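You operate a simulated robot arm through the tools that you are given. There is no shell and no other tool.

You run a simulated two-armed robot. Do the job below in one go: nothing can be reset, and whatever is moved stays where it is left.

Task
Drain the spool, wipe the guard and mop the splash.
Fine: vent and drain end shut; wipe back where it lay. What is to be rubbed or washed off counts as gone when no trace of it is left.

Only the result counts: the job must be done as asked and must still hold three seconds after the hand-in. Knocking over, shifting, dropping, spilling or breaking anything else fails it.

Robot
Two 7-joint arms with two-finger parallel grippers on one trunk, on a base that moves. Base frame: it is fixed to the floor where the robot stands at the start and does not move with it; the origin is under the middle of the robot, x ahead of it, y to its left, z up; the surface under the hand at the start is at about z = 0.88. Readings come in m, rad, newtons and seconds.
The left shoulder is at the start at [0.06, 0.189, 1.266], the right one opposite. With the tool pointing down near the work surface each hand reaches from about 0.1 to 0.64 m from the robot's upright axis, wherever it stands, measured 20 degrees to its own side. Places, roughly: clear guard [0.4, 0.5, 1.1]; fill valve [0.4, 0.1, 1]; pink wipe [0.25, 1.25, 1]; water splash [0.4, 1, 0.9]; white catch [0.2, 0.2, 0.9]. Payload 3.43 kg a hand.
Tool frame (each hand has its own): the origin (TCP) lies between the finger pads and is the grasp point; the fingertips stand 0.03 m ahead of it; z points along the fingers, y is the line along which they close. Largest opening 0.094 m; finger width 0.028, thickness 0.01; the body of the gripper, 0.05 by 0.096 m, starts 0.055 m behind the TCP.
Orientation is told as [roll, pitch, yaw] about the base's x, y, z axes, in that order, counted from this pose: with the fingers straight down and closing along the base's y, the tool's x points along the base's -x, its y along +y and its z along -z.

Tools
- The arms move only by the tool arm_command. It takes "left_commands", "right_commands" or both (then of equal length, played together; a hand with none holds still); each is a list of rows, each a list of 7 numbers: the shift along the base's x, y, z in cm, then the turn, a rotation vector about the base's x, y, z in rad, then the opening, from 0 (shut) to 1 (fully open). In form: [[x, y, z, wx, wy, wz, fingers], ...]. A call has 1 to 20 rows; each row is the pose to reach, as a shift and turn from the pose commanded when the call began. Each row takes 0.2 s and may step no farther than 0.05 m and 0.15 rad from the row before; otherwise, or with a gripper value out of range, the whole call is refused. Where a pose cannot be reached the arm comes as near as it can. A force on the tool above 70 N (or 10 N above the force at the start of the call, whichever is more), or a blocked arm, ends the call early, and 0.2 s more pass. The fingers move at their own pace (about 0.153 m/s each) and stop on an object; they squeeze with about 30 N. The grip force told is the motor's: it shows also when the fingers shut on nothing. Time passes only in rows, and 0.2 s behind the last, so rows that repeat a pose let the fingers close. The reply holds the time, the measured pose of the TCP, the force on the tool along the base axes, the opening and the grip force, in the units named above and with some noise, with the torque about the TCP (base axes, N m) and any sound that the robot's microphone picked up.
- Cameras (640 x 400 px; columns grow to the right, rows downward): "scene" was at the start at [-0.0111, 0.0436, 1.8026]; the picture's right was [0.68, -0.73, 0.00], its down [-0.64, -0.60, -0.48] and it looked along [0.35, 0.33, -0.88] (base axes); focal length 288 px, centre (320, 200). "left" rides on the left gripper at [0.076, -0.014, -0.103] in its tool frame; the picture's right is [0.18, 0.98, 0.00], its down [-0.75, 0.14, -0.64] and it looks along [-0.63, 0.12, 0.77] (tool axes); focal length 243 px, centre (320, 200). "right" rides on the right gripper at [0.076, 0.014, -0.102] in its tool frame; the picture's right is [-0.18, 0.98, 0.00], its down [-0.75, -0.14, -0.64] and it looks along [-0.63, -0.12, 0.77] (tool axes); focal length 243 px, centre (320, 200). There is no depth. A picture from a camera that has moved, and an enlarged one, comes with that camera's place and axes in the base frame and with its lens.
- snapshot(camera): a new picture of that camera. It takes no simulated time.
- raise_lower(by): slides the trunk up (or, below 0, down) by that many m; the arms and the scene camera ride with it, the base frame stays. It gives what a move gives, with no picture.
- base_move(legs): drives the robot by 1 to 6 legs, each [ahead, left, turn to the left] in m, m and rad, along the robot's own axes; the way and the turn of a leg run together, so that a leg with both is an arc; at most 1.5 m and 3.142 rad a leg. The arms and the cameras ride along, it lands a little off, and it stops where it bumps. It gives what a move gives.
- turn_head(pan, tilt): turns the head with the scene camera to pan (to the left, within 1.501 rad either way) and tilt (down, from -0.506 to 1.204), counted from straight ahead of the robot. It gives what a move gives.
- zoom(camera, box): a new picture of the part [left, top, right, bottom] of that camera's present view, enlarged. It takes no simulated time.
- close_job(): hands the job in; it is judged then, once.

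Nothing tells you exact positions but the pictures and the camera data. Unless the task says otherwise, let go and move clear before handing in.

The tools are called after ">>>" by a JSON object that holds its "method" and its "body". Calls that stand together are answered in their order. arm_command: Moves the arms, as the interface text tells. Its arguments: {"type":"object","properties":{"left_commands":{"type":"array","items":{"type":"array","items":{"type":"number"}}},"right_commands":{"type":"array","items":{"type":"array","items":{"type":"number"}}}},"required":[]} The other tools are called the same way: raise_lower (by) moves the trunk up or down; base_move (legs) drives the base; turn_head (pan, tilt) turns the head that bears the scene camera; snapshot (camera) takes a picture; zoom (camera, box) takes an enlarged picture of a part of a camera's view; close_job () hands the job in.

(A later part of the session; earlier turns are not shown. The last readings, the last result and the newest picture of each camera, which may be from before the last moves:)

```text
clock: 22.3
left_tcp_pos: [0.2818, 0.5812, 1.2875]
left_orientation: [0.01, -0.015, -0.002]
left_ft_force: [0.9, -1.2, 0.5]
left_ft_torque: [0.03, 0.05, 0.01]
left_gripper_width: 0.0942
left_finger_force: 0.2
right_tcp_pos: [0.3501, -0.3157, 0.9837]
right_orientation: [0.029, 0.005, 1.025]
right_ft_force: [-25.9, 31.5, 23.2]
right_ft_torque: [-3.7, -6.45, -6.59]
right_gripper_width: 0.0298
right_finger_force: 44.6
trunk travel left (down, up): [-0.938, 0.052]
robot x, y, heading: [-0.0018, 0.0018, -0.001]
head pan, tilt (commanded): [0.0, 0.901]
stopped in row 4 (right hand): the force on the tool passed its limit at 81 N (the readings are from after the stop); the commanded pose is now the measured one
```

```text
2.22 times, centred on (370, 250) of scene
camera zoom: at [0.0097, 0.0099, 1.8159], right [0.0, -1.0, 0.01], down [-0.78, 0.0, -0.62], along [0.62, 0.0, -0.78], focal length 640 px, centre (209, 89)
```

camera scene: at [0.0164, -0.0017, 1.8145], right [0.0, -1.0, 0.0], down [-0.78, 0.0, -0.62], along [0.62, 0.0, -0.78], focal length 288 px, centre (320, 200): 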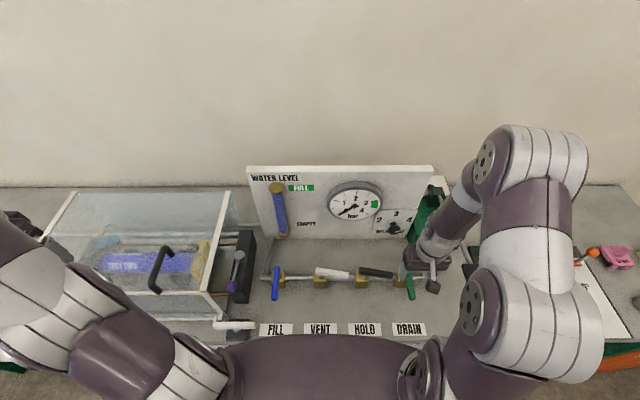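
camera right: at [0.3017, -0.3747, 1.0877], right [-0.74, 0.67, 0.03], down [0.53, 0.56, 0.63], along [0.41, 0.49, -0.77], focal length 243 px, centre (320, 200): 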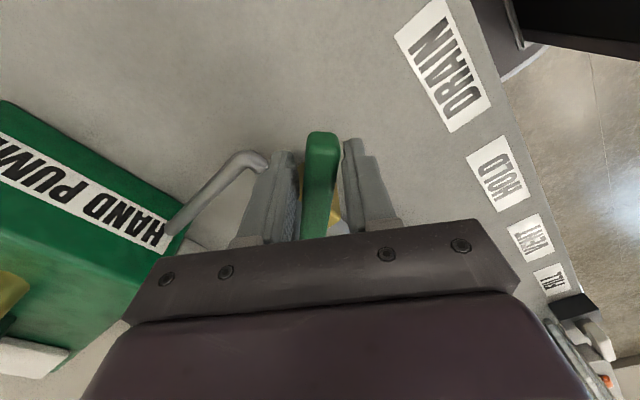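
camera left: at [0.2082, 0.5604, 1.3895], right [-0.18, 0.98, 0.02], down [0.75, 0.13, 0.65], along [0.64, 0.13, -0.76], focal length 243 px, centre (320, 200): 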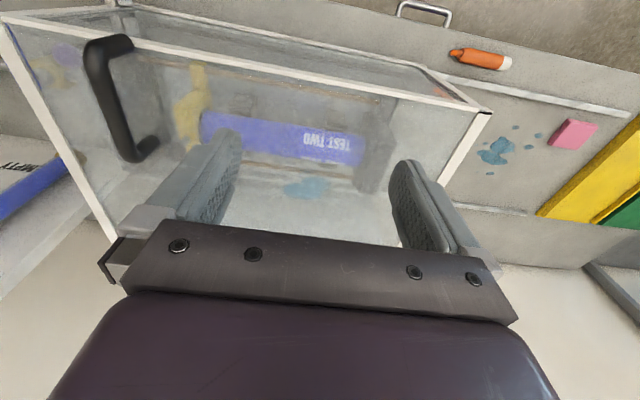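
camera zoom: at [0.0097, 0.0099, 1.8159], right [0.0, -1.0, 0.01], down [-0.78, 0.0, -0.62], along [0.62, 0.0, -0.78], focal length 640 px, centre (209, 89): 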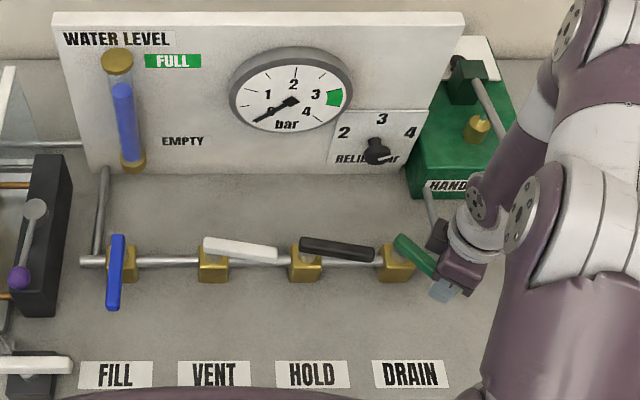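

Draining has started, but my finger bumped the pump pipe beside the lever at about 45–50°. I back off to relieve the force and then release.

>>> {"method": "arm_command", "body": {"right_commands": [[-0.1, 0.1, 0, 0, 0, -0.1, 0], [-0.2, 0.2, 0, 0, 0, -0.2, 0], [-0.2, 0.2, 0, 0, 0, -0.2, 0]]}}

>>> {"method": "zoom", "body": {"camera": "scene", "box": [250, 160, 490, 340]}}

>>> {"method": "zoom", "body": {"camera": "right", "box": [200, 100, 440, 260]}}

```text
clock: 23.1
left_tcp_pos: [0.2861, 0.5775, 1.2873]
left_orientation: [0.017, -0.011, -0.001]
left_ft_force: [0.0, 0.0, -0.2]
left_ft_torque: [-0.01, 0.01, 0.01]
left_gripper_width: 0.094
left_finger_force: 0.0
right_tcp_pos: [0.3565, -0.3186, 0.9829]
right_orientation: [0.023, 0.0, 0.843]
right_ft_force: [14.2, 1.3, 30.4]
right_ft_torque: [0.14, -0.24, -0.6]
right_gripper_width: 0.0224
right_finger_force: 44.1
trunk travel left (down, up): [-0.938, 0.052]
robot x, y, heading: [-0.0037, 0.0058, -0.002]
head pan, tilt (commanded): [0.0, 0.901]
```

```text
2.22 times, centred on (370, 250) of scene
camera zoom: at [0.0167, 0.0032, 1.8147], right [0.0, -1.0, 0.0], down [-0.78, 0.0, -0.62], along [0.62, 0.0, -0.78], focal length 640 px, centre (209, 89)
```

zoom: 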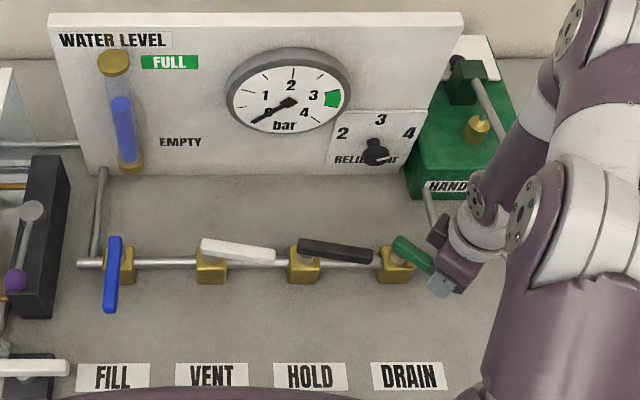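

```text
2.50 times, centred on (320, 180) of right
camera zoom: at [0.2976, -0.3686, 1.0848], right [-0.61, 0.79, 0.02], down [0.62, 0.46, 0.64], along [0.49, 0.4, -0.77], focal length 606 px, centre (320, 250)
```

zoom: 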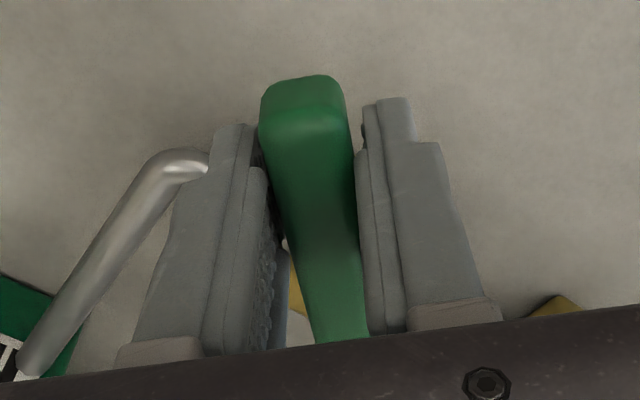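

Water is draining steadily with the lever at ~45°, so there's no need to force it farther. I open the fingers to relieve strain and wait.

>>> {"method": "arm_command", "body": {"right_commands": [[0, 0, 0, 0, 0, 0, 0.4], [0, 0, 0, 0, 0, 0, 0.4], [0, 0, 0, 0, 0, 0, 0.4], [0, 0, 0, 0, 0, 0, 0.4], [0, 0, 0, 0, 0, 0, 0.4], [0, 0, 0, 0, 0, 0, 0.4], [0, 0, 0, 0, 0, 0, 0.4], [0, 0, 0, 0, 0, 0, 0.4], [0, 0, 0, 0, 0, 0, 0.4], [0, 0, 0, 0, 0, 0, 0.4], [0, 0, 0, 0, 0, 0, 0.4], [0, 0, 0, 0, 0, 0, 0.4], [0, 0, 0, 0, 0, 0, 0.4], [0, 0, 0, 0, 0, 0, 0.4], [0, 0, 0, 0, 0, 0, 0.4]]}}

>>> {"method": "zoom", "body": {"camera": "scene", "box": [250, 160, 490, 340]}}

>>> {"method": "zoom", "body": {"camera": "right", "box": [200, 100, 440, 260]}}

```text
clock: 26.3
left_tcp_pos: [0.2859, 0.5757, 1.2889]
left_orientation: [0.016, -0.011, -0.001]
left_ft_force: [-0.4, -0.1, 0.6]
left_ft_torque: [0.0, 0.0, -0.01]
left_gripper_width: 0.0941
left_finger_force: 0.1
right_tcp_pos: [0.3524, -0.3208, 0.9795]
right_orientation: [0.031, 0.001, 0.843]
right_ft_force: [0.5, -0.3, 0.5]
right_ft_torque: [0.01, 0.01, 0.03]
right_gripper_width: 0.0373
right_finger_force: 0.0
trunk travel left (down, up): [-0.938, 0.052]
robot x, y, heading: [0.0037, -0.0001, -0.002]
head pan, tilt (commanded): [0.0, 0.901]
```

```text
2.22 times, centred on (370, 250) of scene
camera zoom: at [0.0159, 0.0005, 1.8145], right [0.0, -1.0, 0.0], down [-0.78, 0.0, -0.62], along [0.62, 0.0, -0.78], focal length 640 px, centre (209, 89)
```

zoom: 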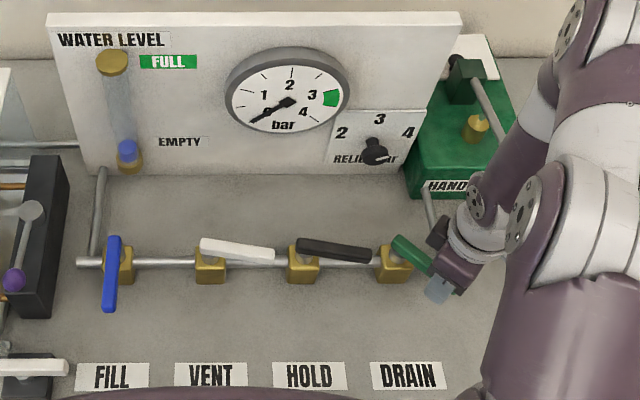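

```text
2.50 times, centred on (320, 180) of right
camera zoom: at [0.2952, -0.3696, 1.0835], right [-0.61, 0.79, 0.03], down [0.62, 0.46, 0.64], along [0.49, 0.41, -0.77], focal length 606 px, centre (320, 250)
```

zoom: 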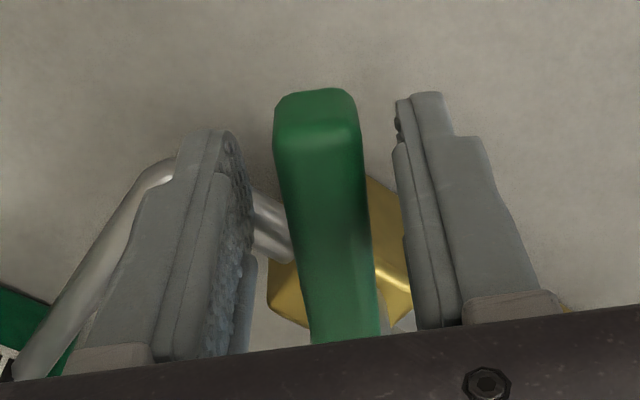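

The level is nearly at EMPTY; waiting a little longer so it's entirely drained.

>>> {"method": "arm_command", "body": {"right_commands": [[0, 0, 0, 0, 0, 0, 0.4], [0, 0, 0, 0, 0, 0, 0.4], [0, 0, 0, 0, 0, 0, 0.4], [0, 0, 0, 0, 0, 0, 0.4], [0, 0, 0, 0, 0, 0, 0.4], [0, 0, 0, 0, 0, 0, 0.4], [0, 0, 0, 0, 0, 0, 0.4], [0, 0, 0, 0, 0, 0, 0.4], [0, 0, 0, 0, 0, 0, 0.4], [0, 0, 0, 0, 0, 0, 0.4], [0, 0, 0, 0, 0, 0, 0.4], [0, 0, 0, 0, 0, 0, 0.4], [0, 0, 0, 0, 0, 0, 0.4], [0, 0, 0, 0, 0, 0, 0.4], [0, 0, 0, 0, 0, 0, 0.4], [0, 0, 0, 0, 0, 0, 0.4], [0, 0, 0, 0, 0, 0, 0.4], [0, 0, 0, 0, 0, 0, 0.4], [0, 0, 0, 0, 0, 0, 0.4], [0, 0, 0, 0, 0, 0, 0.4]]}}

>>> {"method": "zoom", "body": {"camera": "scene", "box": [240, 160, 400, 260]}}

```text
clock: 30.5
left_tcp_pos: [0.2847, 0.575, 1.2876]
left_orientation: [0.018, -0.01, -0.001]
left_ft_force: [-0.1, -0.4, 0.2]
left_ft_torque: [-0.01, 0.0, -0.01]
left_gripper_width: 0.094
left_finger_force: 0.0
right_tcp_pos: [0.352, -0.3202, 0.9806]
right_orientation: [0.03, 0.004, 0.844]
right_ft_force: [0.2, -0.9, -0.6]
right_ft_torque: [0.01, -0.02, 0.01]
right_gripper_width: 0.0376
right_finger_force: 0.2
trunk travel left (down, up): [-0.938, 0.052]
robot x, y, heading: [-0.002, 0.0014, 0.001]
head pan, tilt (commanded): [0.0, 0.901]
```

```text
4.00 times, centred on (320, 210) of scene
camera zoom: at [0.0159, 0.0005, 1.8145], right [0.0, -1.0, 0.0], down [-0.78, 0.0, -0.62], along [0.62, 0.0, -0.78], focal length 1152 px, centre (320, 160)
```

zoom: 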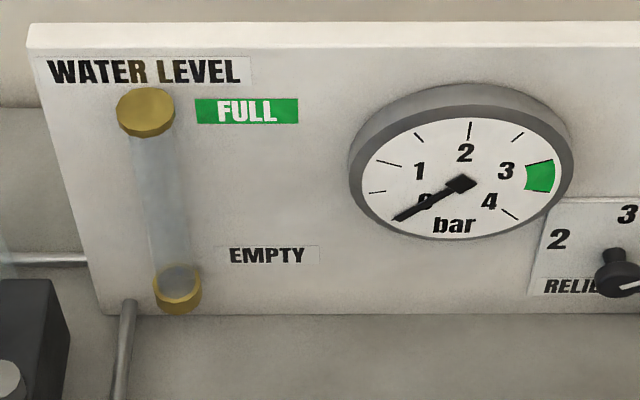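

The tube is empty and the gauge reads 0. Now I grip the DRAIN lever and swing it back to shut.

>>> {"method": "arm_command", "body": {"right_commands": [[0, 0, 0.3, 0, 0, 0, 0], [0, 0, 0.3, 0, 0, 0, 0], [-0.61, 0.65, 0.3, 0, 0, -0.14, 0], [-1.16, 1.42, 0.3, 0, 0, -0.28, 0], [-1.6, 2.25, 0.3, 0, 0, -0.42, 0], [-1.91, 3.15, 0.3, 0, 0, -0.56, 0], [-2.1, 4.07, 0.3, 0, 0, -0.7, 0], [-2.16, 4.95, 0.3, 0, 0, -0.844, 0]]}}

>>> {"method": "snapshot", "body": {"camera": "right"}}

>>> {"method": "zoom", "body": {"camera": "scene", "box": [250, 160, 490, 340]}}

```text
clock: 32.3
left_tcp_pos: [0.2868, 0.5747, 1.288]
left_orientation: [0.018, -0.01, -0.002]
left_ft_force: [1.6, 0.9, 1.0]
left_ft_torque: [-0.01, 0.0, 0.02]
left_gripper_width: 0.094
left_finger_force: 0.2
right_tcp_pos: [0.3309, -0.2714, 0.9818]
right_orientation: [0.029, 0.005, -0.003]
right_ft_force: [-5.8, 5.6, -25.6]
right_ft_torque: [0.02, -0.13, 0.59]
right_gripper_width: 0.0224
right_finger_force: 45.5
trunk travel left (down, up): [-0.938, 0.052]
robot x, y, heading: [0.0016, 0.0033, -0.003]
head pan, tilt (commanded): [0.0, 0.901]
```

```text
taken
camera right: at [0.2573, -0.2597, 1.0858], right [0.19, 0.98, 0.03], down [0.76, -0.16, 0.63], along [0.63, -0.1, -0.77], focal length 243 px, centre (320, 200)
```

right: 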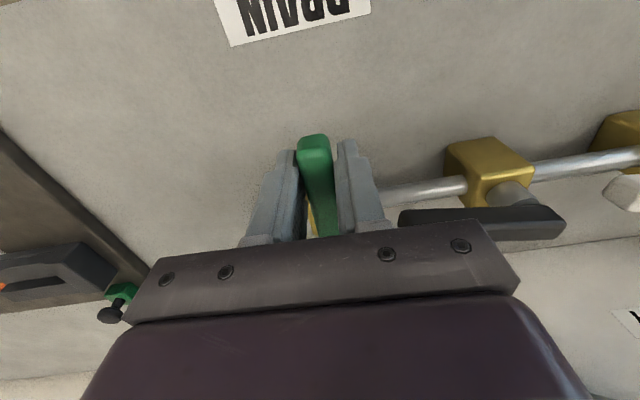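

```text
2.22 times, centred on (370, 250) of scene
camera zoom: at [0.0171, 0.0005, 1.8144], right [0.0, -1.0, 0.0], down [-0.78, 0.0, -0.62], along [0.62, 0.0, -0.78], focal length 640 px, centre (209, 89)
```

zoom: 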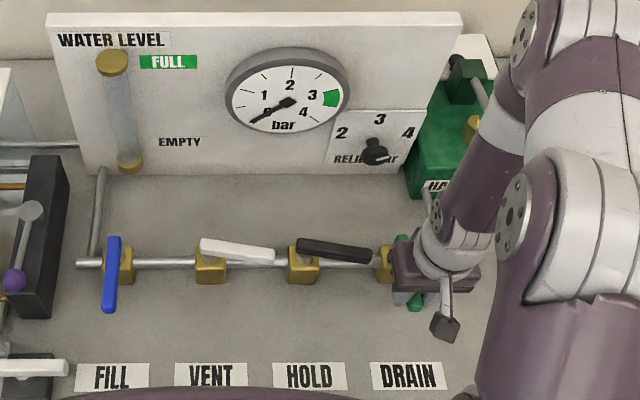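

DRAIN is back across the pipe. A slight nudge against the stop, then release and lift to look.

>>> {"method": "arm_command", "body": {"right_commands": [[0, 0.4, -0.3, 0, 0, -0.05, 0], [0, 0.4, -0.3, 0, 0, -0.05, 0], [0, 0, -0.3, 0, 0, 0, 0], [0, 0, -0.3, 0, 0, 0, 0.5], [0, 0, -0.3, 0, 0, 0, 0.5], [0, 0, 3, 0, 0, 0, 0.5], [0, 0, 7, 0, 0, 0, 0.5], [0, 0, 12, 0, 0, 0, 0.5]]}}

>>> {"method": "snapshot", "body": {"camera": "right"}}

>>> {"method": "zoom", "body": {"camera": "scene", "box": [250, 160, 490, 340]}}

```text
clock: 34.1
left_tcp_pos: [0.2853, 0.5762, 1.2882]
left_orientation: [0.016, -0.009, 0.0]
left_ft_force: [-0.8, -0.6, -0.1]
left_ft_torque: [0.0, 0.0, 0.0]
left_gripper_width: 0.0941
left_finger_force: 0.0
right_tcp_pos: [0.3309, -0.269, 1.0852]
right_orientation: [0.037, -0.003, -0.004]
right_ft_force: [-0.3, -0.4, 0.4]
right_ft_torque: [0.02, -0.01, 0.01]
right_gripper_width: 0.0469
right_finger_force: 0.0
right hand out of reach, approached as far as the arm can: row 8
trunk travel left (down, up): [-0.938, 0.052]
robot x, y, heading: [-0.0025, -0.0008, -0.001]
head pan, tilt (commanded): [0.0, 0.901]
```

```text
taken
camera right: at [0.2558, -0.2585, 1.188], right [0.19, 0.98, 0.04], down [0.75, -0.17, 0.64], along [0.63, -0.09, -0.77], focal length 243 px, centre (320, 200)
```

right: 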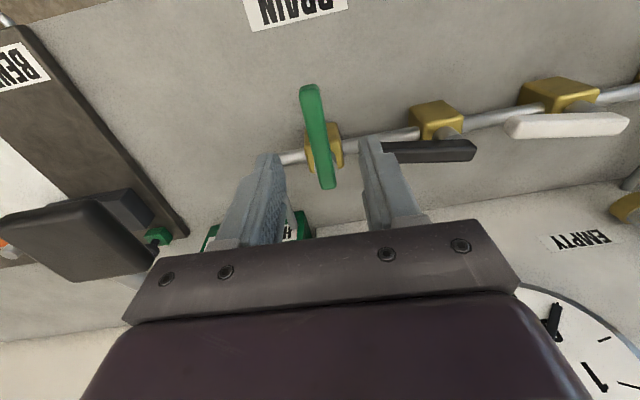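

```text
2.22 times, centred on (370, 250) of scene
camera zoom: at [0.0158, 0.0004, 1.8144], right [0.0, -1.0, 0.0], down [-0.78, 0.0, -0.62], along [0.62, 0.0, -0.78], focal length 640 px, centre (209, 89)
```

zoom: 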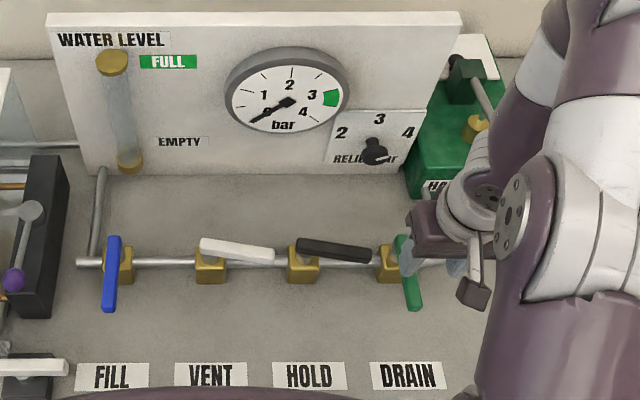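

DRAIN is shut, tube empty. Now I return to the VENT lever with the hand turned to match it.

>>> {"method": "arm_command", "body": {"right_commands": [[0.5, 2.0, 0, 0, 0, 0.14, 0.6], [1.1, 4.0, 0, 0, 0, 0.28, 0.6], [1.7, 6.0, 0, 0, 0, 0.42, 0.6], [2.3, 8.0, 0, 0, 0, 0.56, 0.6], [2.9, 10.0, 0, 0, 0, 0.7, 0.6], [3.5, 12.0, 0, 0, 0, 0.84, 0.6], [4.1, 14.0, 0, 0, 0, 0.98, 0.6], [4.6, 16.0, 0, 0, 0, 1.12, 0.6], [5.2, 18.0, 0, 0, 0, 1.26, 0.6], [5.7, 19.9, 0, 0, 0, 1.38, 0.6]]}}

>>> {"method": "snapshot", "body": {"camera": "right"}}

>>> {"method": "zoom", "body": {"camera": "scene", "box": [250, 160, 490, 340]}}

```text
clock: 36.3
left_tcp_pos: [0.2862, 0.576, 1.2886]
left_orientation: [0.017, -0.01, -0.001]
left_ft_force: [0.1, -1.5, -0.7]
left_ft_torque: [-0.05, -0.02, 0.01]
left_gripper_width: 0.0939
left_finger_force: 0.0
right_tcp_pos: [0.3478, -0.0917, 1.0811]
right_orientation: [-0.005, -0.018, 1.321]
right_ft_force: [-0.2, 0.6, 0.4]
right_ft_torque: [0.02, -0.01, 0.02]
right_gripper_width: 0.0563
right_finger_force: 0.0
right hand out of reach, approached as far as the arm can: row 1, 5, 6, 7, 8, 9, 10
trunk travel left (down, up): [-0.938, 0.052]
robot x, y, heading: [-0.0013, 0.0015, -0.003]
head pan, tilt (commanded): [0.0, 0.901]
```

```text
taken
camera right: at [0.3163, -0.163, 1.1816], right [-0.91, 0.42, 0.0], down [0.32, 0.68, 0.66], along [0.28, 0.6, -0.75], focal length 243 px, centre (320, 200)
```

right: 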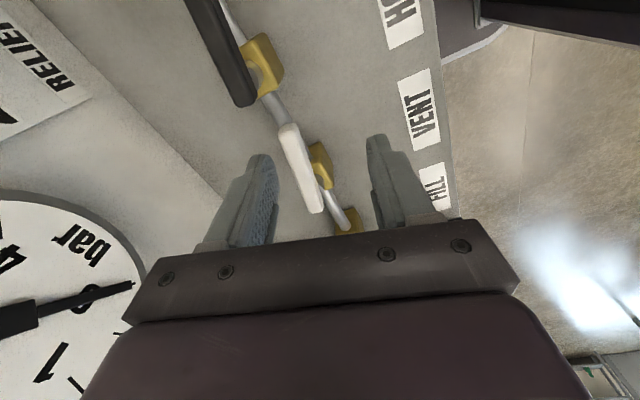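

```text
2.22 times, centred on (370, 250) of scene
camera zoom: at [0.0151, 0.0008, 1.8145], right [0.0, -1.0, 0.0], down [-0.78, 0.0, -0.62], along [0.62, 0.0, -0.78], focal length 640 px, centre (209, 89)
```

zoom: 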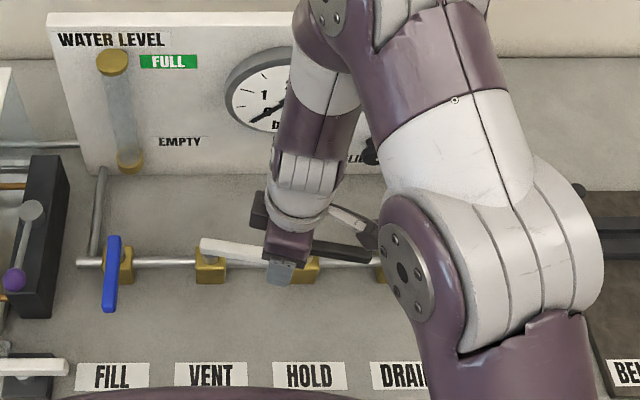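

The hand can't comfortably reach that yaw at this height, so instead I'll push the VENT lever shut with closed fingers at yaw 0. First I turn the hand back and position it behind the lever.

>>> {"method": "arm_command", "body": {"right_commands": [[0.4, 0, -0.2, 0, 0, -0.14, 0.3], [0.8, 0, -0.4, 0, 0, -0.28, 0.3], [1.2, 0, -0.6, 0, 0, -0.42, 0.0], [1.6, 0, -0.8, 0, 0, -0.56, 0.0], [2.0, 0, -1.0, 0, 0, -0.7, 0.0], [2.4, 0.2, -1.2, 0, 0, -0.84, 0.0], [2.8, 0.3, -1.4, 0, 0, -0.98, 0.0], [3.2, 0.4, -1.5, 0, 0, -1.12, 0.0], [3.5, 0.5, -1.5, 0, 0, -1.26, 0.0], [3.7, 0.6, -1.5, 0, 0, -1.38, 0.0]]}}

>>> {"method": "snapshot", "body": {"camera": "right"}}

```text
clock: 38.5
left_tcp_pos: [0.2851, 0.5768, 1.2875]
left_orientation: [0.019, -0.01, 0.0]
left_ft_force: [0.5, 0.7, 0.4]
left_ft_torque: [0.01, -0.01, -0.03]
left_gripper_width: 0.0941
left_finger_force: 0.0
right_tcp_pos: [0.3821, -0.0929, 1.0609]
right_orientation: [-0.033, -0.039, 0.08]
right_ft_force: [-1.3, -0.1, 1.0]
right_ft_torque: [-0.01, 0.0, 0.0]
right_gripper_width: 0.0002
right_finger_force: 30.2
right hand out of reach, approached as far as the arm can: row 4, 5, 6, 7, 8, 9, 10
trunk travel left (down, up): [-0.938, 0.052]
robot x, y, heading: [-0.0032, 0.0031, 0.0]
head pan, tilt (commanded): [0.0, 0.901]
```

```text
taken
camera right: at [0.3009, -0.0825, 1.1606], right [0.11, 0.99, -0.03], down [0.74, -0.06, 0.67], along [0.67, -0.09, -0.74], focal length 243 px, centre (320, 200)
```

right: 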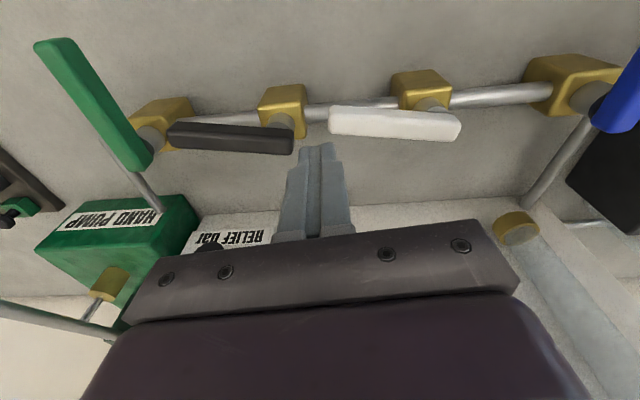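

The arm seems wound up near a joint limit. I'll move back to a more comfortable pose so that it can unwind, keeping clear of everything.

>>> {"method": "arm_command", "body": {"right_commands": [[-2, 0, 1, 0, 0, 0, 0], [-5, 0, 2, 0, 0, 0, 0], [-8, 0, 4, 0, 0, 0, 0], [-10, 0, 7, 0, 0, 0, 0], [-12, 0, 10, 0, 0, 0, 0], [-14, 0, 14, 0, 0, 0, 0], [-14, 0, 18, 0, 0, 0, 0]]}}

>>> {"method": "snapshot", "body": {"camera": "scene"}}

```text
clock: 40.1
left_tcp_pos: [0.2847, 0.5753, 1.2888]
left_orientation: [0.02, -0.01, -0.002]
left_ft_force: [0.3, 0.3, 1.4]
left_ft_torque: [0.04, 0.0, 0.0]
left_gripper_width: 0.094
left_finger_force: 0.2
right_tcp_pos: [0.2382, -0.0942, 1.2408]
right_orientation: [-0.029, -0.036, 0.074]
right_ft_force: [0.9, -0.2, -0.5]
right_ft_torque: [-0.01, 0.03, -0.03]
right_gripper_width: 0.0
right_finger_force: 30.2
trunk travel left (down, up): [-0.938, 0.052]
robot x, y, heading: [-0.0013, 0.0024, 0.0]
head pan, tilt (commanded): [0.0, 0.901]
```

```text
taken
camera scene: at [0.0139, -0.0006, 1.8145], right [0.0, -1.0, 0.0], down [-0.78, 0.0, -0.62], along [0.62, 0.0, -0.78], focal length 288 px, centre (320, 200)
```

scene: 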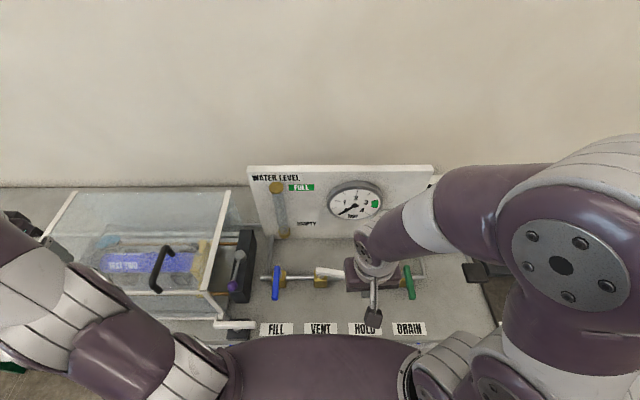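

Unwound. Now approach behind the VENT lever: target (0.425, -0.064, 1.09) with a level hand.

>>> {"method": "arm_command", "body": {"right_commands": [[3.1, 0.5, -2.5, 0.029, 0.036, -0.074, 0], [6.2, 1.0, -5, 0.029, 0.036, -0.074, 0], [9.4, 1.5, -7.5, 0.029, 0.036, -0.074, 0], [12.5, 2.0, -10, 0.029, 0.036, -0.074, 0], [15.6, 2.5, -12.5, 0.029, 0.036, -0.074, 0], [18.7, 3.0, -15, 0.029, 0.036, -0.074, 0]]}}

>>> {"method": "snapshot", "body": {"camera": "right"}}

```text
clock: 41.5
left_tcp_pos: [0.2871, 0.5762, 1.288]
left_orientation: [0.017, -0.009, 0.0]
left_ft_force: [0.5, -0.4, 0.1]
left_ft_torque: [0.0, 0.03, 0.0]
left_gripper_width: 0.0939
left_finger_force: 0.1
right_tcp_pos: [0.4307, -0.0631, 1.0897]
right_orientation: [-0.001, -0.002, -0.003]
right_ft_force: [-0.2, 0.1, 0.3]
right_ft_torque: [-0.02, 0.0, 0.01]
right_gripper_width: 0.0001
right_finger_force: 30.1
trunk travel left (down, up): [-0.938, 0.052]
robot x, y, heading: [-0.0022, 0.0, -0.002]
head pan, tilt (commanded): [0.0, 0.901]
```

```text
taken
camera right: at [0.3551, -0.0482, 1.194], right [0.19, 0.98, 0.0], down [0.75, -0.14, 0.64], along [0.63, -0.12, -0.77], focal length 243 px, centre (320, 200)
```

right: 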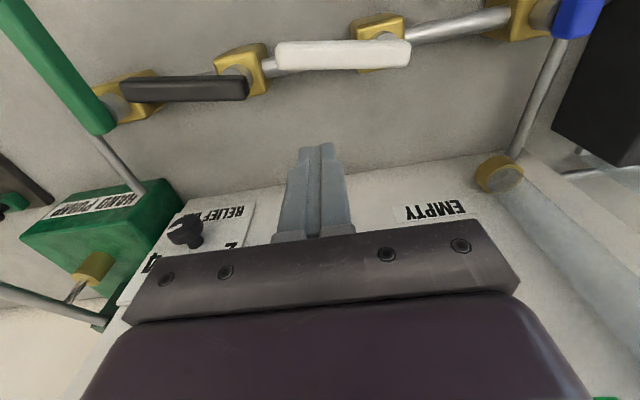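

I'm behind the open VENT lever (tip at ≈(0.383, -0.087)). Lowering, then sweeping it toward me and left to shut.

>>> {"method": "arm_command", "body": {"right_commands": [[0, 0, -4, 0, 0, 0, 0], [0, 0, -8, 0, 0, 0, 0], [0, 0, -10.3, 0, 0, 0, 0], [-1.2, 0, -10.3, 0, 0, 0, 0], [-2.4, -0.2, -10.3, 0, 0, 0, 0], [-3.6, -0.3, -10.3, 0, 0, 0, 0], [-4.5, -0.1, -10.3, 0, 0, 0, 0], [-5.3, 0.1, -10.3, 0, 0, 0, 0]]}}

>>> {"method": "snapshot", "body": {"camera": "right"}}

```text
clock: 43.3
left_tcp_pos: [0.2846, 0.5755, 1.2874]
left_orientation: [0.018, -0.011, 0.0]
left_ft_force: [-0.1, -0.4, 0.3]
left_ft_torque: [0.01, 0.0, 0.0]
left_gripper_width: 0.0937
left_finger_force: 0.0
right_tcp_pos: [0.3747, -0.0626, 0.9881]
right_orientation: [-0.002, -0.002, -0.001]
right_ft_force: [-0.2, 0.6, 0.3]
right_ft_torque: [0.01, 0.01, 0.0]
right_gripper_width: 0.0002
right_finger_force: 29.8
trunk travel left (down, up): [-0.938, 0.052]
robot x, y, heading: [-0.0028, 0.0033, 0.002]
head pan, tilt (commanded): [0.0, 0.901]
```

```text
taken
camera right: at [0.2994, -0.0475, 1.0911], right [0.19, 0.98, 0.0], down [0.75, -0.14, 0.64], along [0.63, -0.12, -0.77], focal length 243 px, centre (320, 200)
```

right: 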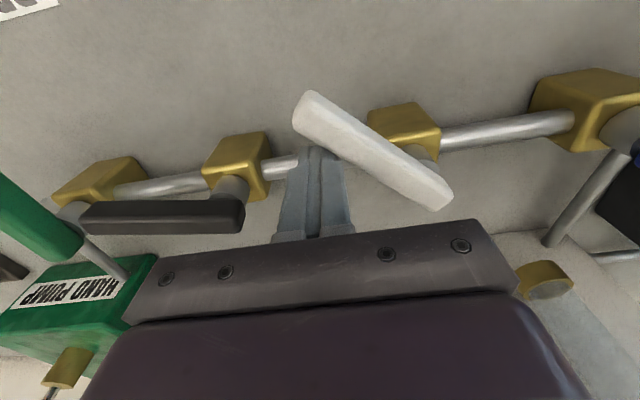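

The lever follows. Continuing the sweep to fully shut.

>>> {"method": "arm_command", "body": {"right_commands": [[-0.7, 0.4, 0, 0, 0, 0, 0], [-1.3, 0.9, 0, 0, 0, 0, 0], [-2.0, 1.6, 0, 0, 0, 0, 0], [-2.6, 2.3, 0, 0, 0, 0, 0], [-3.0, 3.1, 0, 0, 0, 0, 0], [-3.3, 3.8, 0, 0, 0, 0, 0], [-3.4, 4.3, 0, 0, 0, 0, 0]]}}

>>> {"method": "snapshot", "body": {"camera": "right"}}

>>> {"method": "zoom", "body": {"camera": "scene", "box": [240, 200, 440, 330]}}

```text
clock: 44.9
left_tcp_pos: [0.2864, 0.5754, 1.2886]
left_orientation: [0.018, -0.011, -0.001]
left_ft_force: [0.3, -0.3, -0.2]
left_ft_torque: [0.0, 0.0, -0.04]
left_gripper_width: 0.0939
left_finger_force: 0.1
right_tcp_pos: [0.3412, -0.0191, 0.99]
right_orientation: [-0.003, -0.001, -0.001]
right_ft_force: [0.2, -1.5, 1.1]
right_ft_torque: [-0.02, 0.04, 0.02]
right_gripper_width: 0.0
right_finger_force: 29.9
trunk travel left (down, up): [-0.938, 0.052]
robot x, y, heading: [0.0025, -0.0005, -0.006]
head pan, tilt (commanded): [0.0, 0.901]
```

```text
taken
camera right: at [0.2656, -0.0049, 1.0909], right [0.19, 0.98, 0.0], down [0.75, -0.14, 0.64], along [0.63, -0.12, -0.77], focal length 243 px, centre (320, 200)
```

right: 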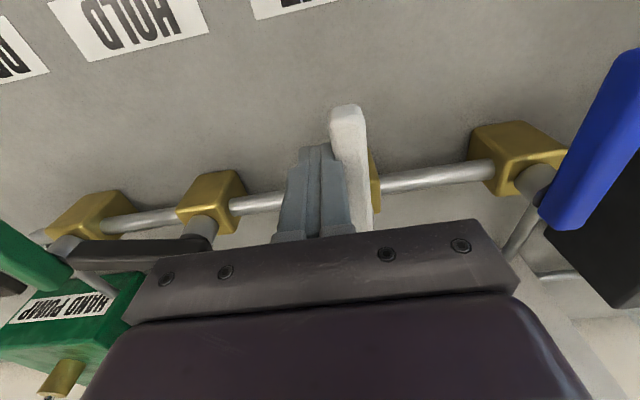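

```text
3.08 times, centred on (340, 265) of scene
camera zoom: at [0.0161, 0.0, 1.8145], right [0.0, -1.0, 0.0], down [-0.78, 0.0, -0.62], along [0.62, 0.0, -0.78], focal length 886 px, centre (258, 0)
```

zoom: 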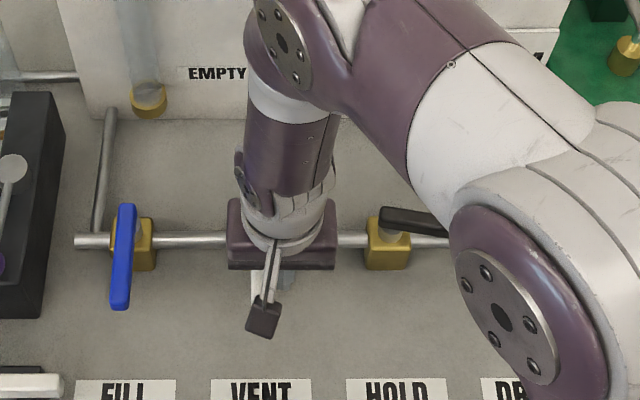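

Almost there; nudging a bit further toward the shut stop while watching the force.

>>> {"method": "arm_command", "body": {"right_commands": [[0, 0.3, 0, 0, 0, 0, 0], [0, 0.6, 0, 0, 0, 0, 0]]}}

>>> {"method": "zoom", "body": {"camera": "right", "box": [220, 60, 480, 240]}}

```text
clock: 45.5
left_tcp_pos: [0.2869, 0.5691, 1.2918]
left_orientation: [0.021, -0.012, -0.002]
left_ft_force: [0.1, -0.4, -0.8]
left_ft_torque: [-0.03, 0.0, 0.01]
left_gripper_width: 0.0938
left_finger_force: 0.1
right_tcp_pos: [0.3399, -0.0178, 0.9888]
right_orientation: [0.002, 0.002, -0.005]
right_ft_force: [6.3, -29.9, 8.7]
right_ft_torque: [-0.45, -0.12, -0.23]
right_gripper_width: 0.0001
right_finger_force: 29.8
trunk travel left (down, up): [-0.938, 0.052]
robot x, y, heading: [-0.002, -0.0014, -0.003]
head pan, tilt (commanded): [0.0, 0.901]
```

```text
2.22 times, centred on (350, 150) of right
camera zoom: at [0.2658, -0.0039, 1.0911], right [0.19, 0.98, 0.0], down [0.75, -0.15, 0.64], along [0.63, -0.12, -0.77], focal length 539 px, centre (253, 311)
```

zoom: 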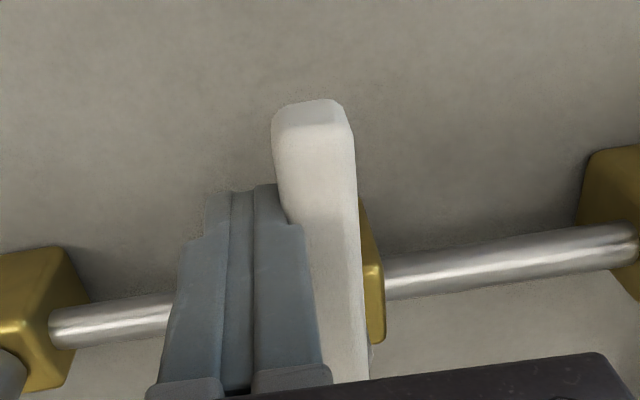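

VENT hit its shut stop. I back off, lift the right hand clear and check all valves.

>>> {"method": "arm_command", "body": {"right_commands": [[0, -0.8, 0, 0, 0, 0, 0], [0, -1.2, 3, 0, 0, 0, 0], [-1, -2, 7, 0, 0, 0, 0], [-3, -4, 11, 0, 0, 0, 0], [-5, -6, 15, 0, 0, 0, 0], [-7, -9, 18, 0, 0, 0, 0], [-9, -12, 21, 0, 0, 0, 0], [-11, -15, 24, 0, 0, 0, 0]]}}

>>> {"method": "snapshot", "body": {"camera": "scene"}}

>>> {"method": "zoom", "body": {"camera": "scene", "box": [240, 160, 440, 330]}}

>>> {"method": "snapshot", "body": {"camera": "right"}}

```text
clock: 47.3
left_tcp_pos: [0.2834, 0.5755, 1.2884]
left_orientation: [0.019, -0.013, 0.001]
left_ft_force: [-0.2, -1.0, 0.3]
left_ft_torque: [0.01, -0.01, 0.0]
left_gripper_width: 0.0942
left_finger_force: 0.0
right_tcp_pos: [0.229, -0.1632, 1.2277]
right_orientation: [0.001, -0.003, -0.003]
right_ft_force: [0.4, -0.2, -0.1]
right_ft_torque: [0.01, -0.02, -0.01]
right_gripper_width: 0.0
right_finger_force: 30.2
trunk travel left (down, up): [-0.938, 0.052]
robot x, y, heading: [0.0019, 0.0043, -0.005]
head pan, tilt (commanded): [0.0, 0.901]
```

```text
taken
camera scene: at [0.0128, -0.0005, 1.8145], right [0.0, -1.0, 0.0], down [-0.78, 0.0, -0.62], along [0.62, 0.0, -0.78], focal length 288 px, centre (320, 200)
```

scene: 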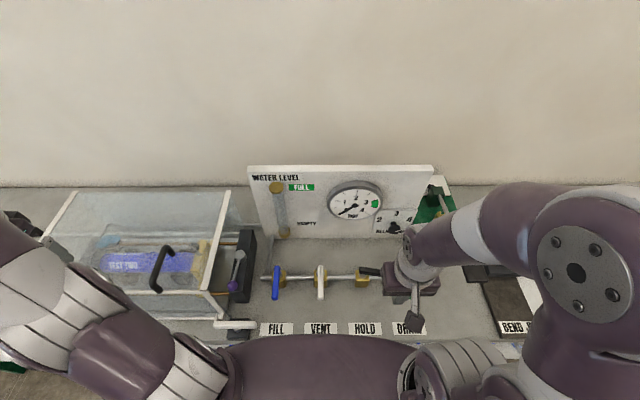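

```text
2.35 times, centred on (340, 245) of scene
camera zoom: at [0.0128, -0.0005, 1.8145], right [0.0, -1.0, 0.0], down [-0.78, 0.0, -0.62], along [0.62, 0.0, -0.78], focal length 678 px, centre (273, 94)
```

zoom: 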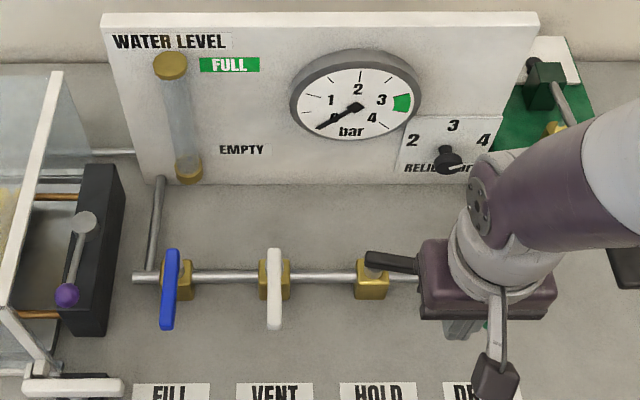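

```text
taken
camera right: at [0.1535, -0.1488, 1.3304], right [0.19, 0.98, 0.0], down [0.75, -0.14, 0.64], along [0.63, -0.12, -0.76], focal length 243 px, centre (320, 200)
```

right: 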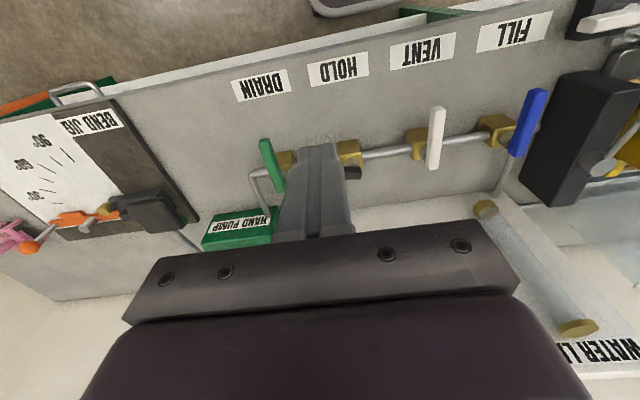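

All valves are right: FILL, VENT, DRAIN shut; tube empty at 0 bar. Next the wipe and splash to the left; I look at the driving path along the bench front first, and tuck the left hand in.

>>> {"method": "arm_command", "body": {"left_commands": [[-1, -4, 0.5, 0, 0, 0, 1], [-2, -8, 1, 0, 0, 0, 1], [-3, -12, 1.5, 0, 0, 0, 1], [-4, -16, 2, 0, 0, 0, 1], [-5, -20, 2, 0, 0, 0, 1], [-6, -24, 2, 0, 0, 0, 1]]}}

>>> {"method": "turn_head", "body": {"pan": 1.45, "tilt": 1.0}}

>>> {"method": "snapshot", "body": {"camera": "scene"}}

>>> {"method": "turn_head", "body": {"pan": 1.2, "tilt": 0.6}}

>>> {"method": "snapshot", "body": {"camera": "scene"}}

```text
clock: 48.7
left_tcp_pos: [0.2261, 0.3339, 1.3094]
left_orientation: [0.021, -0.01, 0.002]
left_ft_force: [-0.4, -0.4, -0.3]
left_ft_torque: [0.04, 0.02, 0.02]
left_gripper_width: 0.0942
left_finger_force: 0.0
right_tcp_pos: [0.2316, -0.1633, 1.2278]
right_orientation: [0.0, -0.005, -0.002]
right_ft_force: [-0.6, -0.2, 0.1]
right_ft_torque: [0.05, -0.02, -0.01]
right_gripper_width: 0.0
right_finger_force: 30.0
trunk travel left (down, up): [-0.938, 0.052]
robot x, y, heading: [-0.0003, -0.0002, 0.003]
head pan, tilt (commanded): [0.0, 0.901]
```

```text
clock: 50.3
left_tcp_pos: [0.2262, 0.3376, 1.3096]
left_orientation: [0.017, -0.01, -0.001]
left_ft_force: [-0.2, 0.5, 0.1]
left_ft_torque: [0.03, -0.03, 0.01]
left_gripper_width: 0.094
left_finger_force: 0.0
right_tcp_pos: [0.2322, -0.1617, 1.227]
right_orientation: [-0.001, -0.002, -0.002]
right_ft_force: [0.2, 0.6, 0.2]
right_ft_torque: [0.01, -0.02, 0.0]
right_gripper_width: 0.0
right_finger_force: 30.3
trunk travel left (down, up): [-0.938, 0.052]
robot x, y, heading: [-0.0015, 0.0053, 0.002]
head pan, tilt (commanded): [1.45, 1.0]
```

```text
taken
camera scene: at [-0.0512, 0.0698, 1.8073], right [0.99, -0.12, 0.0], down [-0.1, -0.84, -0.54], along [0.07, 0.54, -0.84], focal length 288 px, centre (320, 200)
```

scene: 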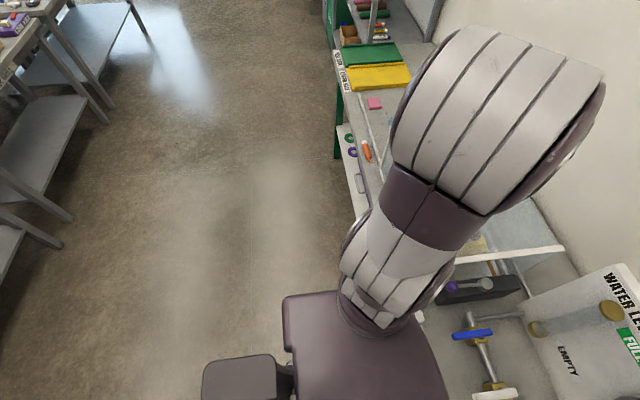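

```text
clock: 51.2
left_tcp_pos: [0.2266, 0.335, 1.3093]
left_orientation: [0.017, -0.012, 0.0]
left_ft_force: [-0.3, 0.5, 0.0]
left_ft_torque: [0.02, -0.01, -0.02]
left_gripper_width: 0.0941
left_finger_force: 0.0
right_tcp_pos: [0.231, -0.1621, 1.2282]
right_orientation: [-0.001, -0.001, -0.003]
right_ft_force: [0.0, -0.5, 0.4]
right_ft_torque: [-0.02, 0.0, 0.0]
right_gripper_width: 0.0
right_finger_force: 30.0
trunk travel left (down, up): [-0.938, 0.052]
robot x, y, heading: [-0.0022, 0.0014, 0.002]
head pan, tilt (commanded): [1.201, 0.6]
```

```text
taken
camera scene: at [-0.0279, 0.0828, 1.8392], right [0.93, -0.36, 0.0], down [-0.2, -0.53, -0.82], along [0.3, 0.77, -0.57], focal length 288 px, centre (320, 200)
```

scene: 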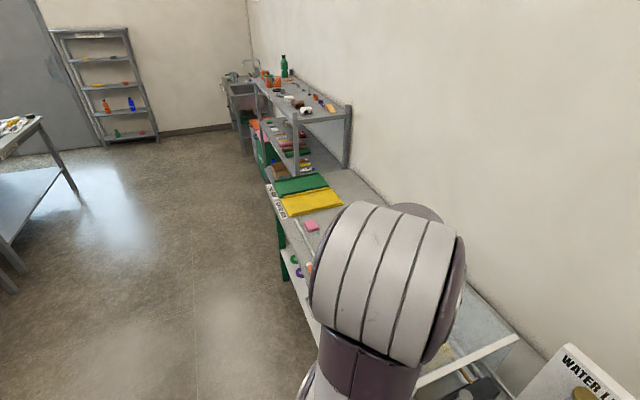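

The path along the bench front looks free (a drawer pull and lower shelf stay near the bench edge). I raise the right hand for clearance over the guard, then back off, drive left 0.72 m and come forward.

>>> {"method": "arm_command", "body": {"right_commands": [[-0.5, 1, 4, 0, 0, 0, 0], [-1, 2, 8, 0, 0, 0, 0], [-1, 2, 11, 0, 0, 0, 0]]}}

>>> {"method": "base_move", "body": {"legs": [[-0.1, 0, 0], [0, 0.72, 0], [0.07, 0, 0]]}}

>>> {"method": "turn_head", "body": {"pan": 0.3, "tilt": 0.95}}

>>> {"method": "snapshot", "body": {"camera": "scene"}}

>>> {"method": "snapshot", "body": {"camera": "left"}}

```text
clock: 52.0
left_tcp_pos: [0.2262, 0.3361, 1.3083]
left_orientation: [0.019, -0.01, -0.001]
left_ft_force: [-0.4, 0.7, 0.4]
left_ft_torque: [0.02, -0.01, 0.02]
left_gripper_width: 0.0938
left_finger_force: 0.1
right_tcp_pos: [0.2212, -0.1446, 1.3387]
right_orientation: [-0.002, 0.001, -0.002]
right_ft_force: [0.2, -0.4, 0.2]
right_ft_torque: [0.0, 0.03, -0.01]
right_gripper_width: 0.0001
right_finger_force: 30.0
trunk travel left (down, up): [-0.938, 0.052]
robot x, y, heading: [-0.0039, -0.0002, 0.003]
head pan, tilt (commanded): [1.201, 0.6]
```

```text
clock: 57.2
left_tcp_pos: [0.1901, 1.0559, 1.3096]
left_orientation: [0.018, -0.016, 0.0]
left_ft_force: [-0.4, -0.7, -0.1]
left_ft_torque: [0.01, -0.03, 0.05]
left_gripper_width: 0.094
left_finger_force: 0.0
right_tcp_pos: [0.1843, 0.5762, 1.3408]
right_orientation: [-0.003, -0.004, -0.002]
right_ft_force: [-0.5, 1.0, -0.6]
right_ft_torque: [0.0, -0.06, 0.0]
right_gripper_width: 0.0
right_finger_force: 29.6
trunk travel left (down, up): [-0.938, 0.052]
robot x, y, heading: [-0.0279, 0.7208, 0.005]
head pan, tilt (commanded): [1.201, 0.6]
```

```text
clock: 58.5
left_tcp_pos: [0.1953, 1.0574, 1.3097]
left_orientation: [0.016, -0.012, 0.0]
left_ft_force: [-0.9, -0.7, 0.4]
left_ft_torque: [0.0, 0.01, -0.03]
left_gripper_width: 0.0941
left_finger_force: 0.0
right_tcp_pos: [0.1894, 0.5763, 1.3392]
right_orientation: [-0.003, -0.004, -0.002]
right_ft_force: [0.4, -0.1, -0.3]
right_ft_torque: [-0.01, -0.01, -0.03]
right_gripper_width: 0.0
right_finger_force: 29.6
trunk travel left (down, up): [-0.938, 0.052]
robot x, y, heading: [-0.0291, 0.7203, 0.003]
head pan, tilt (commanded): [0.3, 0.949]
```

```text
taken
camera scene: at [-0.0216, 0.7429, 1.8109], right [0.3, -0.96, 0.0], down [-0.78, -0.24, -0.58], along [0.56, 0.17, -0.81], focal length 288 px, centre (320, 200)
```

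scene: 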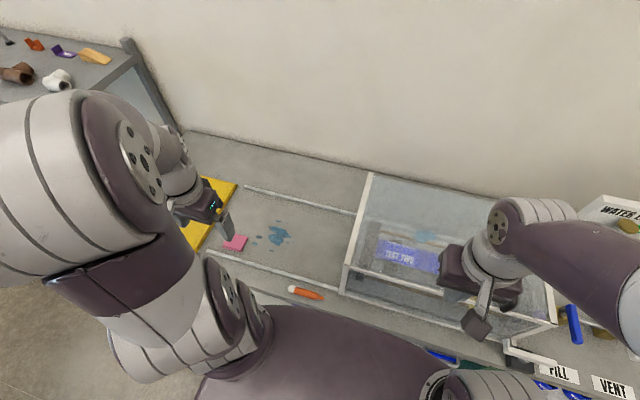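

```text
taken
camera left: at [0.1179, 1.0399, 1.4107], right [-0.18, 0.98, 0.02], down [0.75, 0.13, 0.65], along [0.64, 0.13, -0.76], focal length 243 px, centre (320, 200)
```

left: 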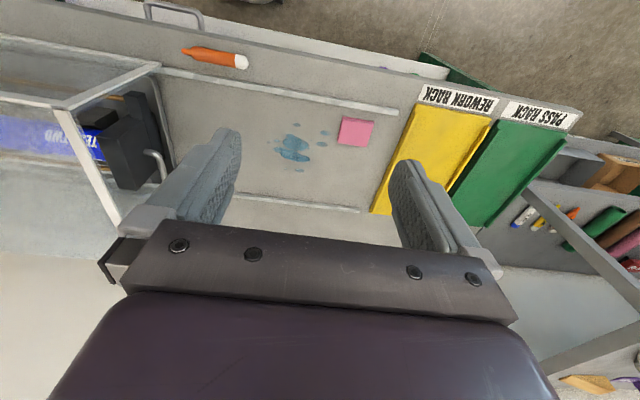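

The wipe is at about (0.335, 1.167, 0.9) and the splash around (0.41, 1.03). Zooming for the wipe's exact pose and thickness.

>>> {"method": "zoom", "body": {"camera": "left", "box": [240, 80, 420, 220]}}

>>> {"method": "zoom", "body": {"camera": "scene", "box": [200, 190, 340, 290]}}

>>> {"method": "zoom", "body": {"camera": "scene", "box": [340, 170, 560, 350]}}

```text
2.86 times, centred on (330, 150) of left
camera zoom: at [0.1179, 1.0399, 1.4107], right [-0.18, 0.98, 0.02], down [0.75, 0.13, 0.65], along [0.64, 0.13, -0.76], focal length 693 px, centre (291, 343)
```

zoom: 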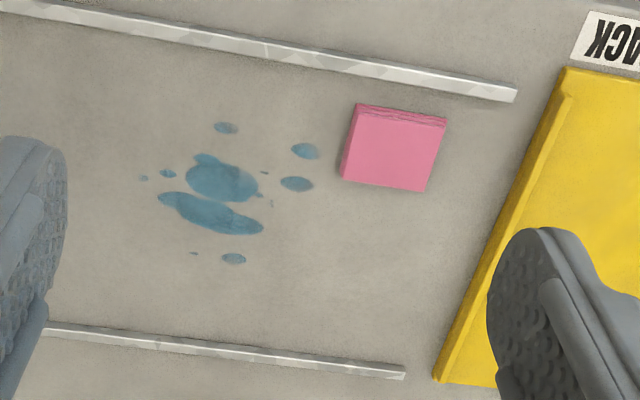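

```text
4.00 times, centred on (270, 240) of scene
camera zoom: at [-0.0216, 0.7429, 1.8109], right [0.3, -0.96, 0.0], down [-0.78, -0.24, -0.58], along [0.56, 0.17, -0.81], focal length 1152 px, centre (520, 40)
```

zoom: 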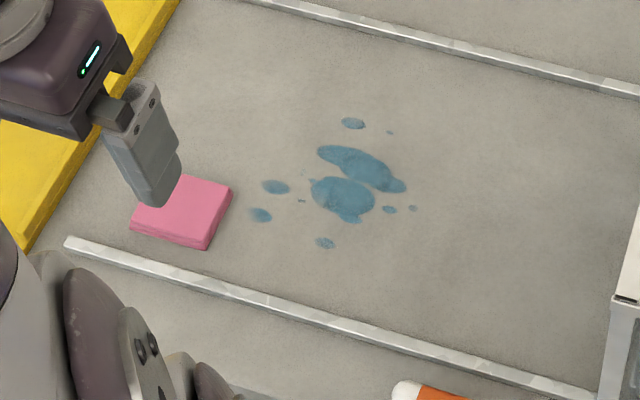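

```text
2.22 times, centred on (450, 260) of scene
camera zoom: at [-0.0216, 0.7429, 1.8109], right [0.3, -0.96, 0.0], down [-0.78, -0.24, -0.58], along [0.56, 0.17, -0.81], focal length 640 px, centre (31, 67)
```

zoom: 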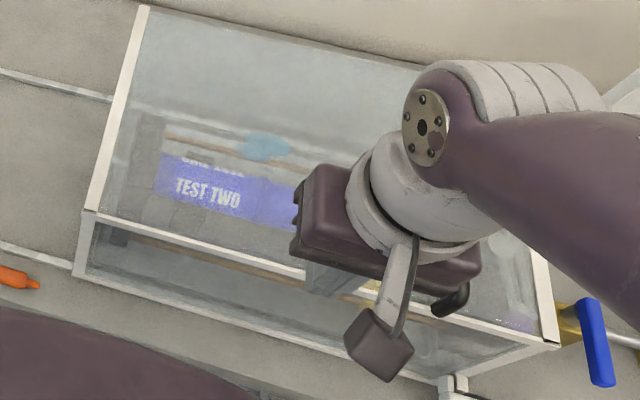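

Wipe: about 5.5 × 7 cm, square to the axes, centred near (0.341, 1.169). I park the right hand away and bring the left hand above the wipe.

>>> {"method": "arm_command", "body": {"left_commands": [[2.4, 1.8, -3.3, -0.016, 0.012, 0, 1], [4.8, 3.7, -6.6, -0.016, 0.012, 0, 1], [7.3, 5.6, -10, -0.016, 0.012, 0, 1], [9.7, 7.5, -13.3, -0.016, 0.012, 0, 1], [12.1, 9.3, -16.6, -0.016, 0.012, 0, 1], [14.6, 11.2, -20, -0.016, 0.012, 0, 1]], "right_commands": [[0, -3, 0, 0, 0, 0, 0], [0, -6, 0, 0, 0, 0, 0], [0, -9, 0, 0, 0, 0, 0], [0, -12, 0, 0, 0, 0, 0], [0, -15, 0, 0, 0, 0, 0], [0, -17, 0, 0, 0, 0, 0]]}}

>>> {"method": "snapshot", "body": {"camera": "left"}}

>>> {"method": "snapshot", "body": {"camera": "scene"}}

```text
clock: 59.9
left_tcp_pos: [0.3436, 1.168, 1.107]
left_orientation: [0.003, 0.005, -0.001]
left_ft_force: [-0.1, 0.7, 0.6]
left_ft_torque: [0.0, 0.04, -0.04]
left_gripper_width: 0.0939
left_finger_force: 0.1
right_tcp_pos: [0.1931, 0.4076, 1.3395]
right_orientation: [-0.002, 0.002, -0.001]
right_ft_force: [1.2, -0.1, 0.0]
right_ft_torque: [-0.03, -0.02, 0.0]
right_gripper_width: 0.0
right_finger_force: 29.9
right hand out of reach, approached as far as the arm can: row 1, 2
trunk travel left (down, up): [-0.938, 0.052]
robot x, y, heading: [-0.0324, 0.7232, -0.001]
head pan, tilt (commanded): [0.3, 0.949]
```

```text
taken
camera left: at [0.267, 1.1537, 1.2102], right [-0.18, 0.98, 0.0], down [0.76, 0.14, 0.64], along [0.63, 0.12, -0.77], focal length 243 px, centre (320, 200)
```

left: 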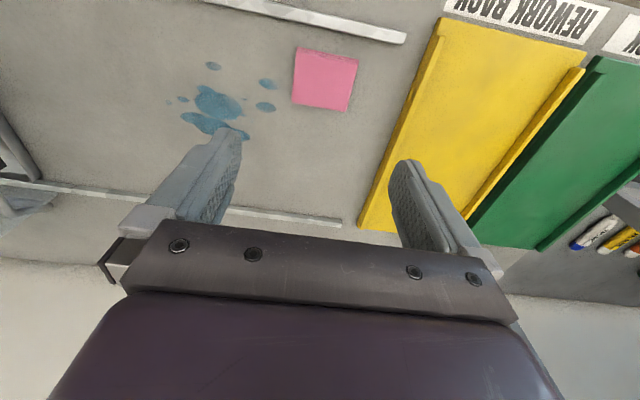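

```text
taken
camera scene: at [-0.0171, 0.7439, 1.8109], right [0.3, -0.96, 0.0], down [-0.78, -0.24, -0.58], along [0.56, 0.17, -0.81], focal length 288 px, centre (320, 200)
```

scene: 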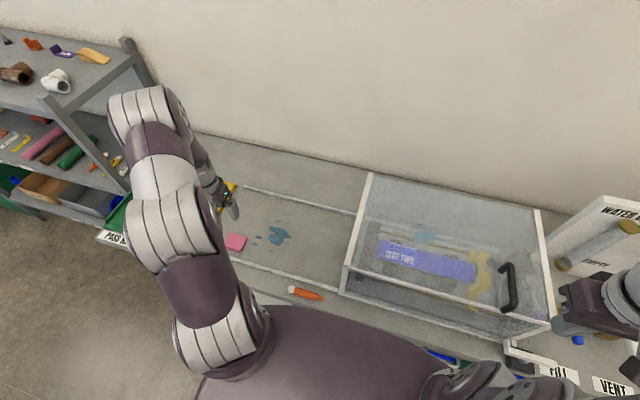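

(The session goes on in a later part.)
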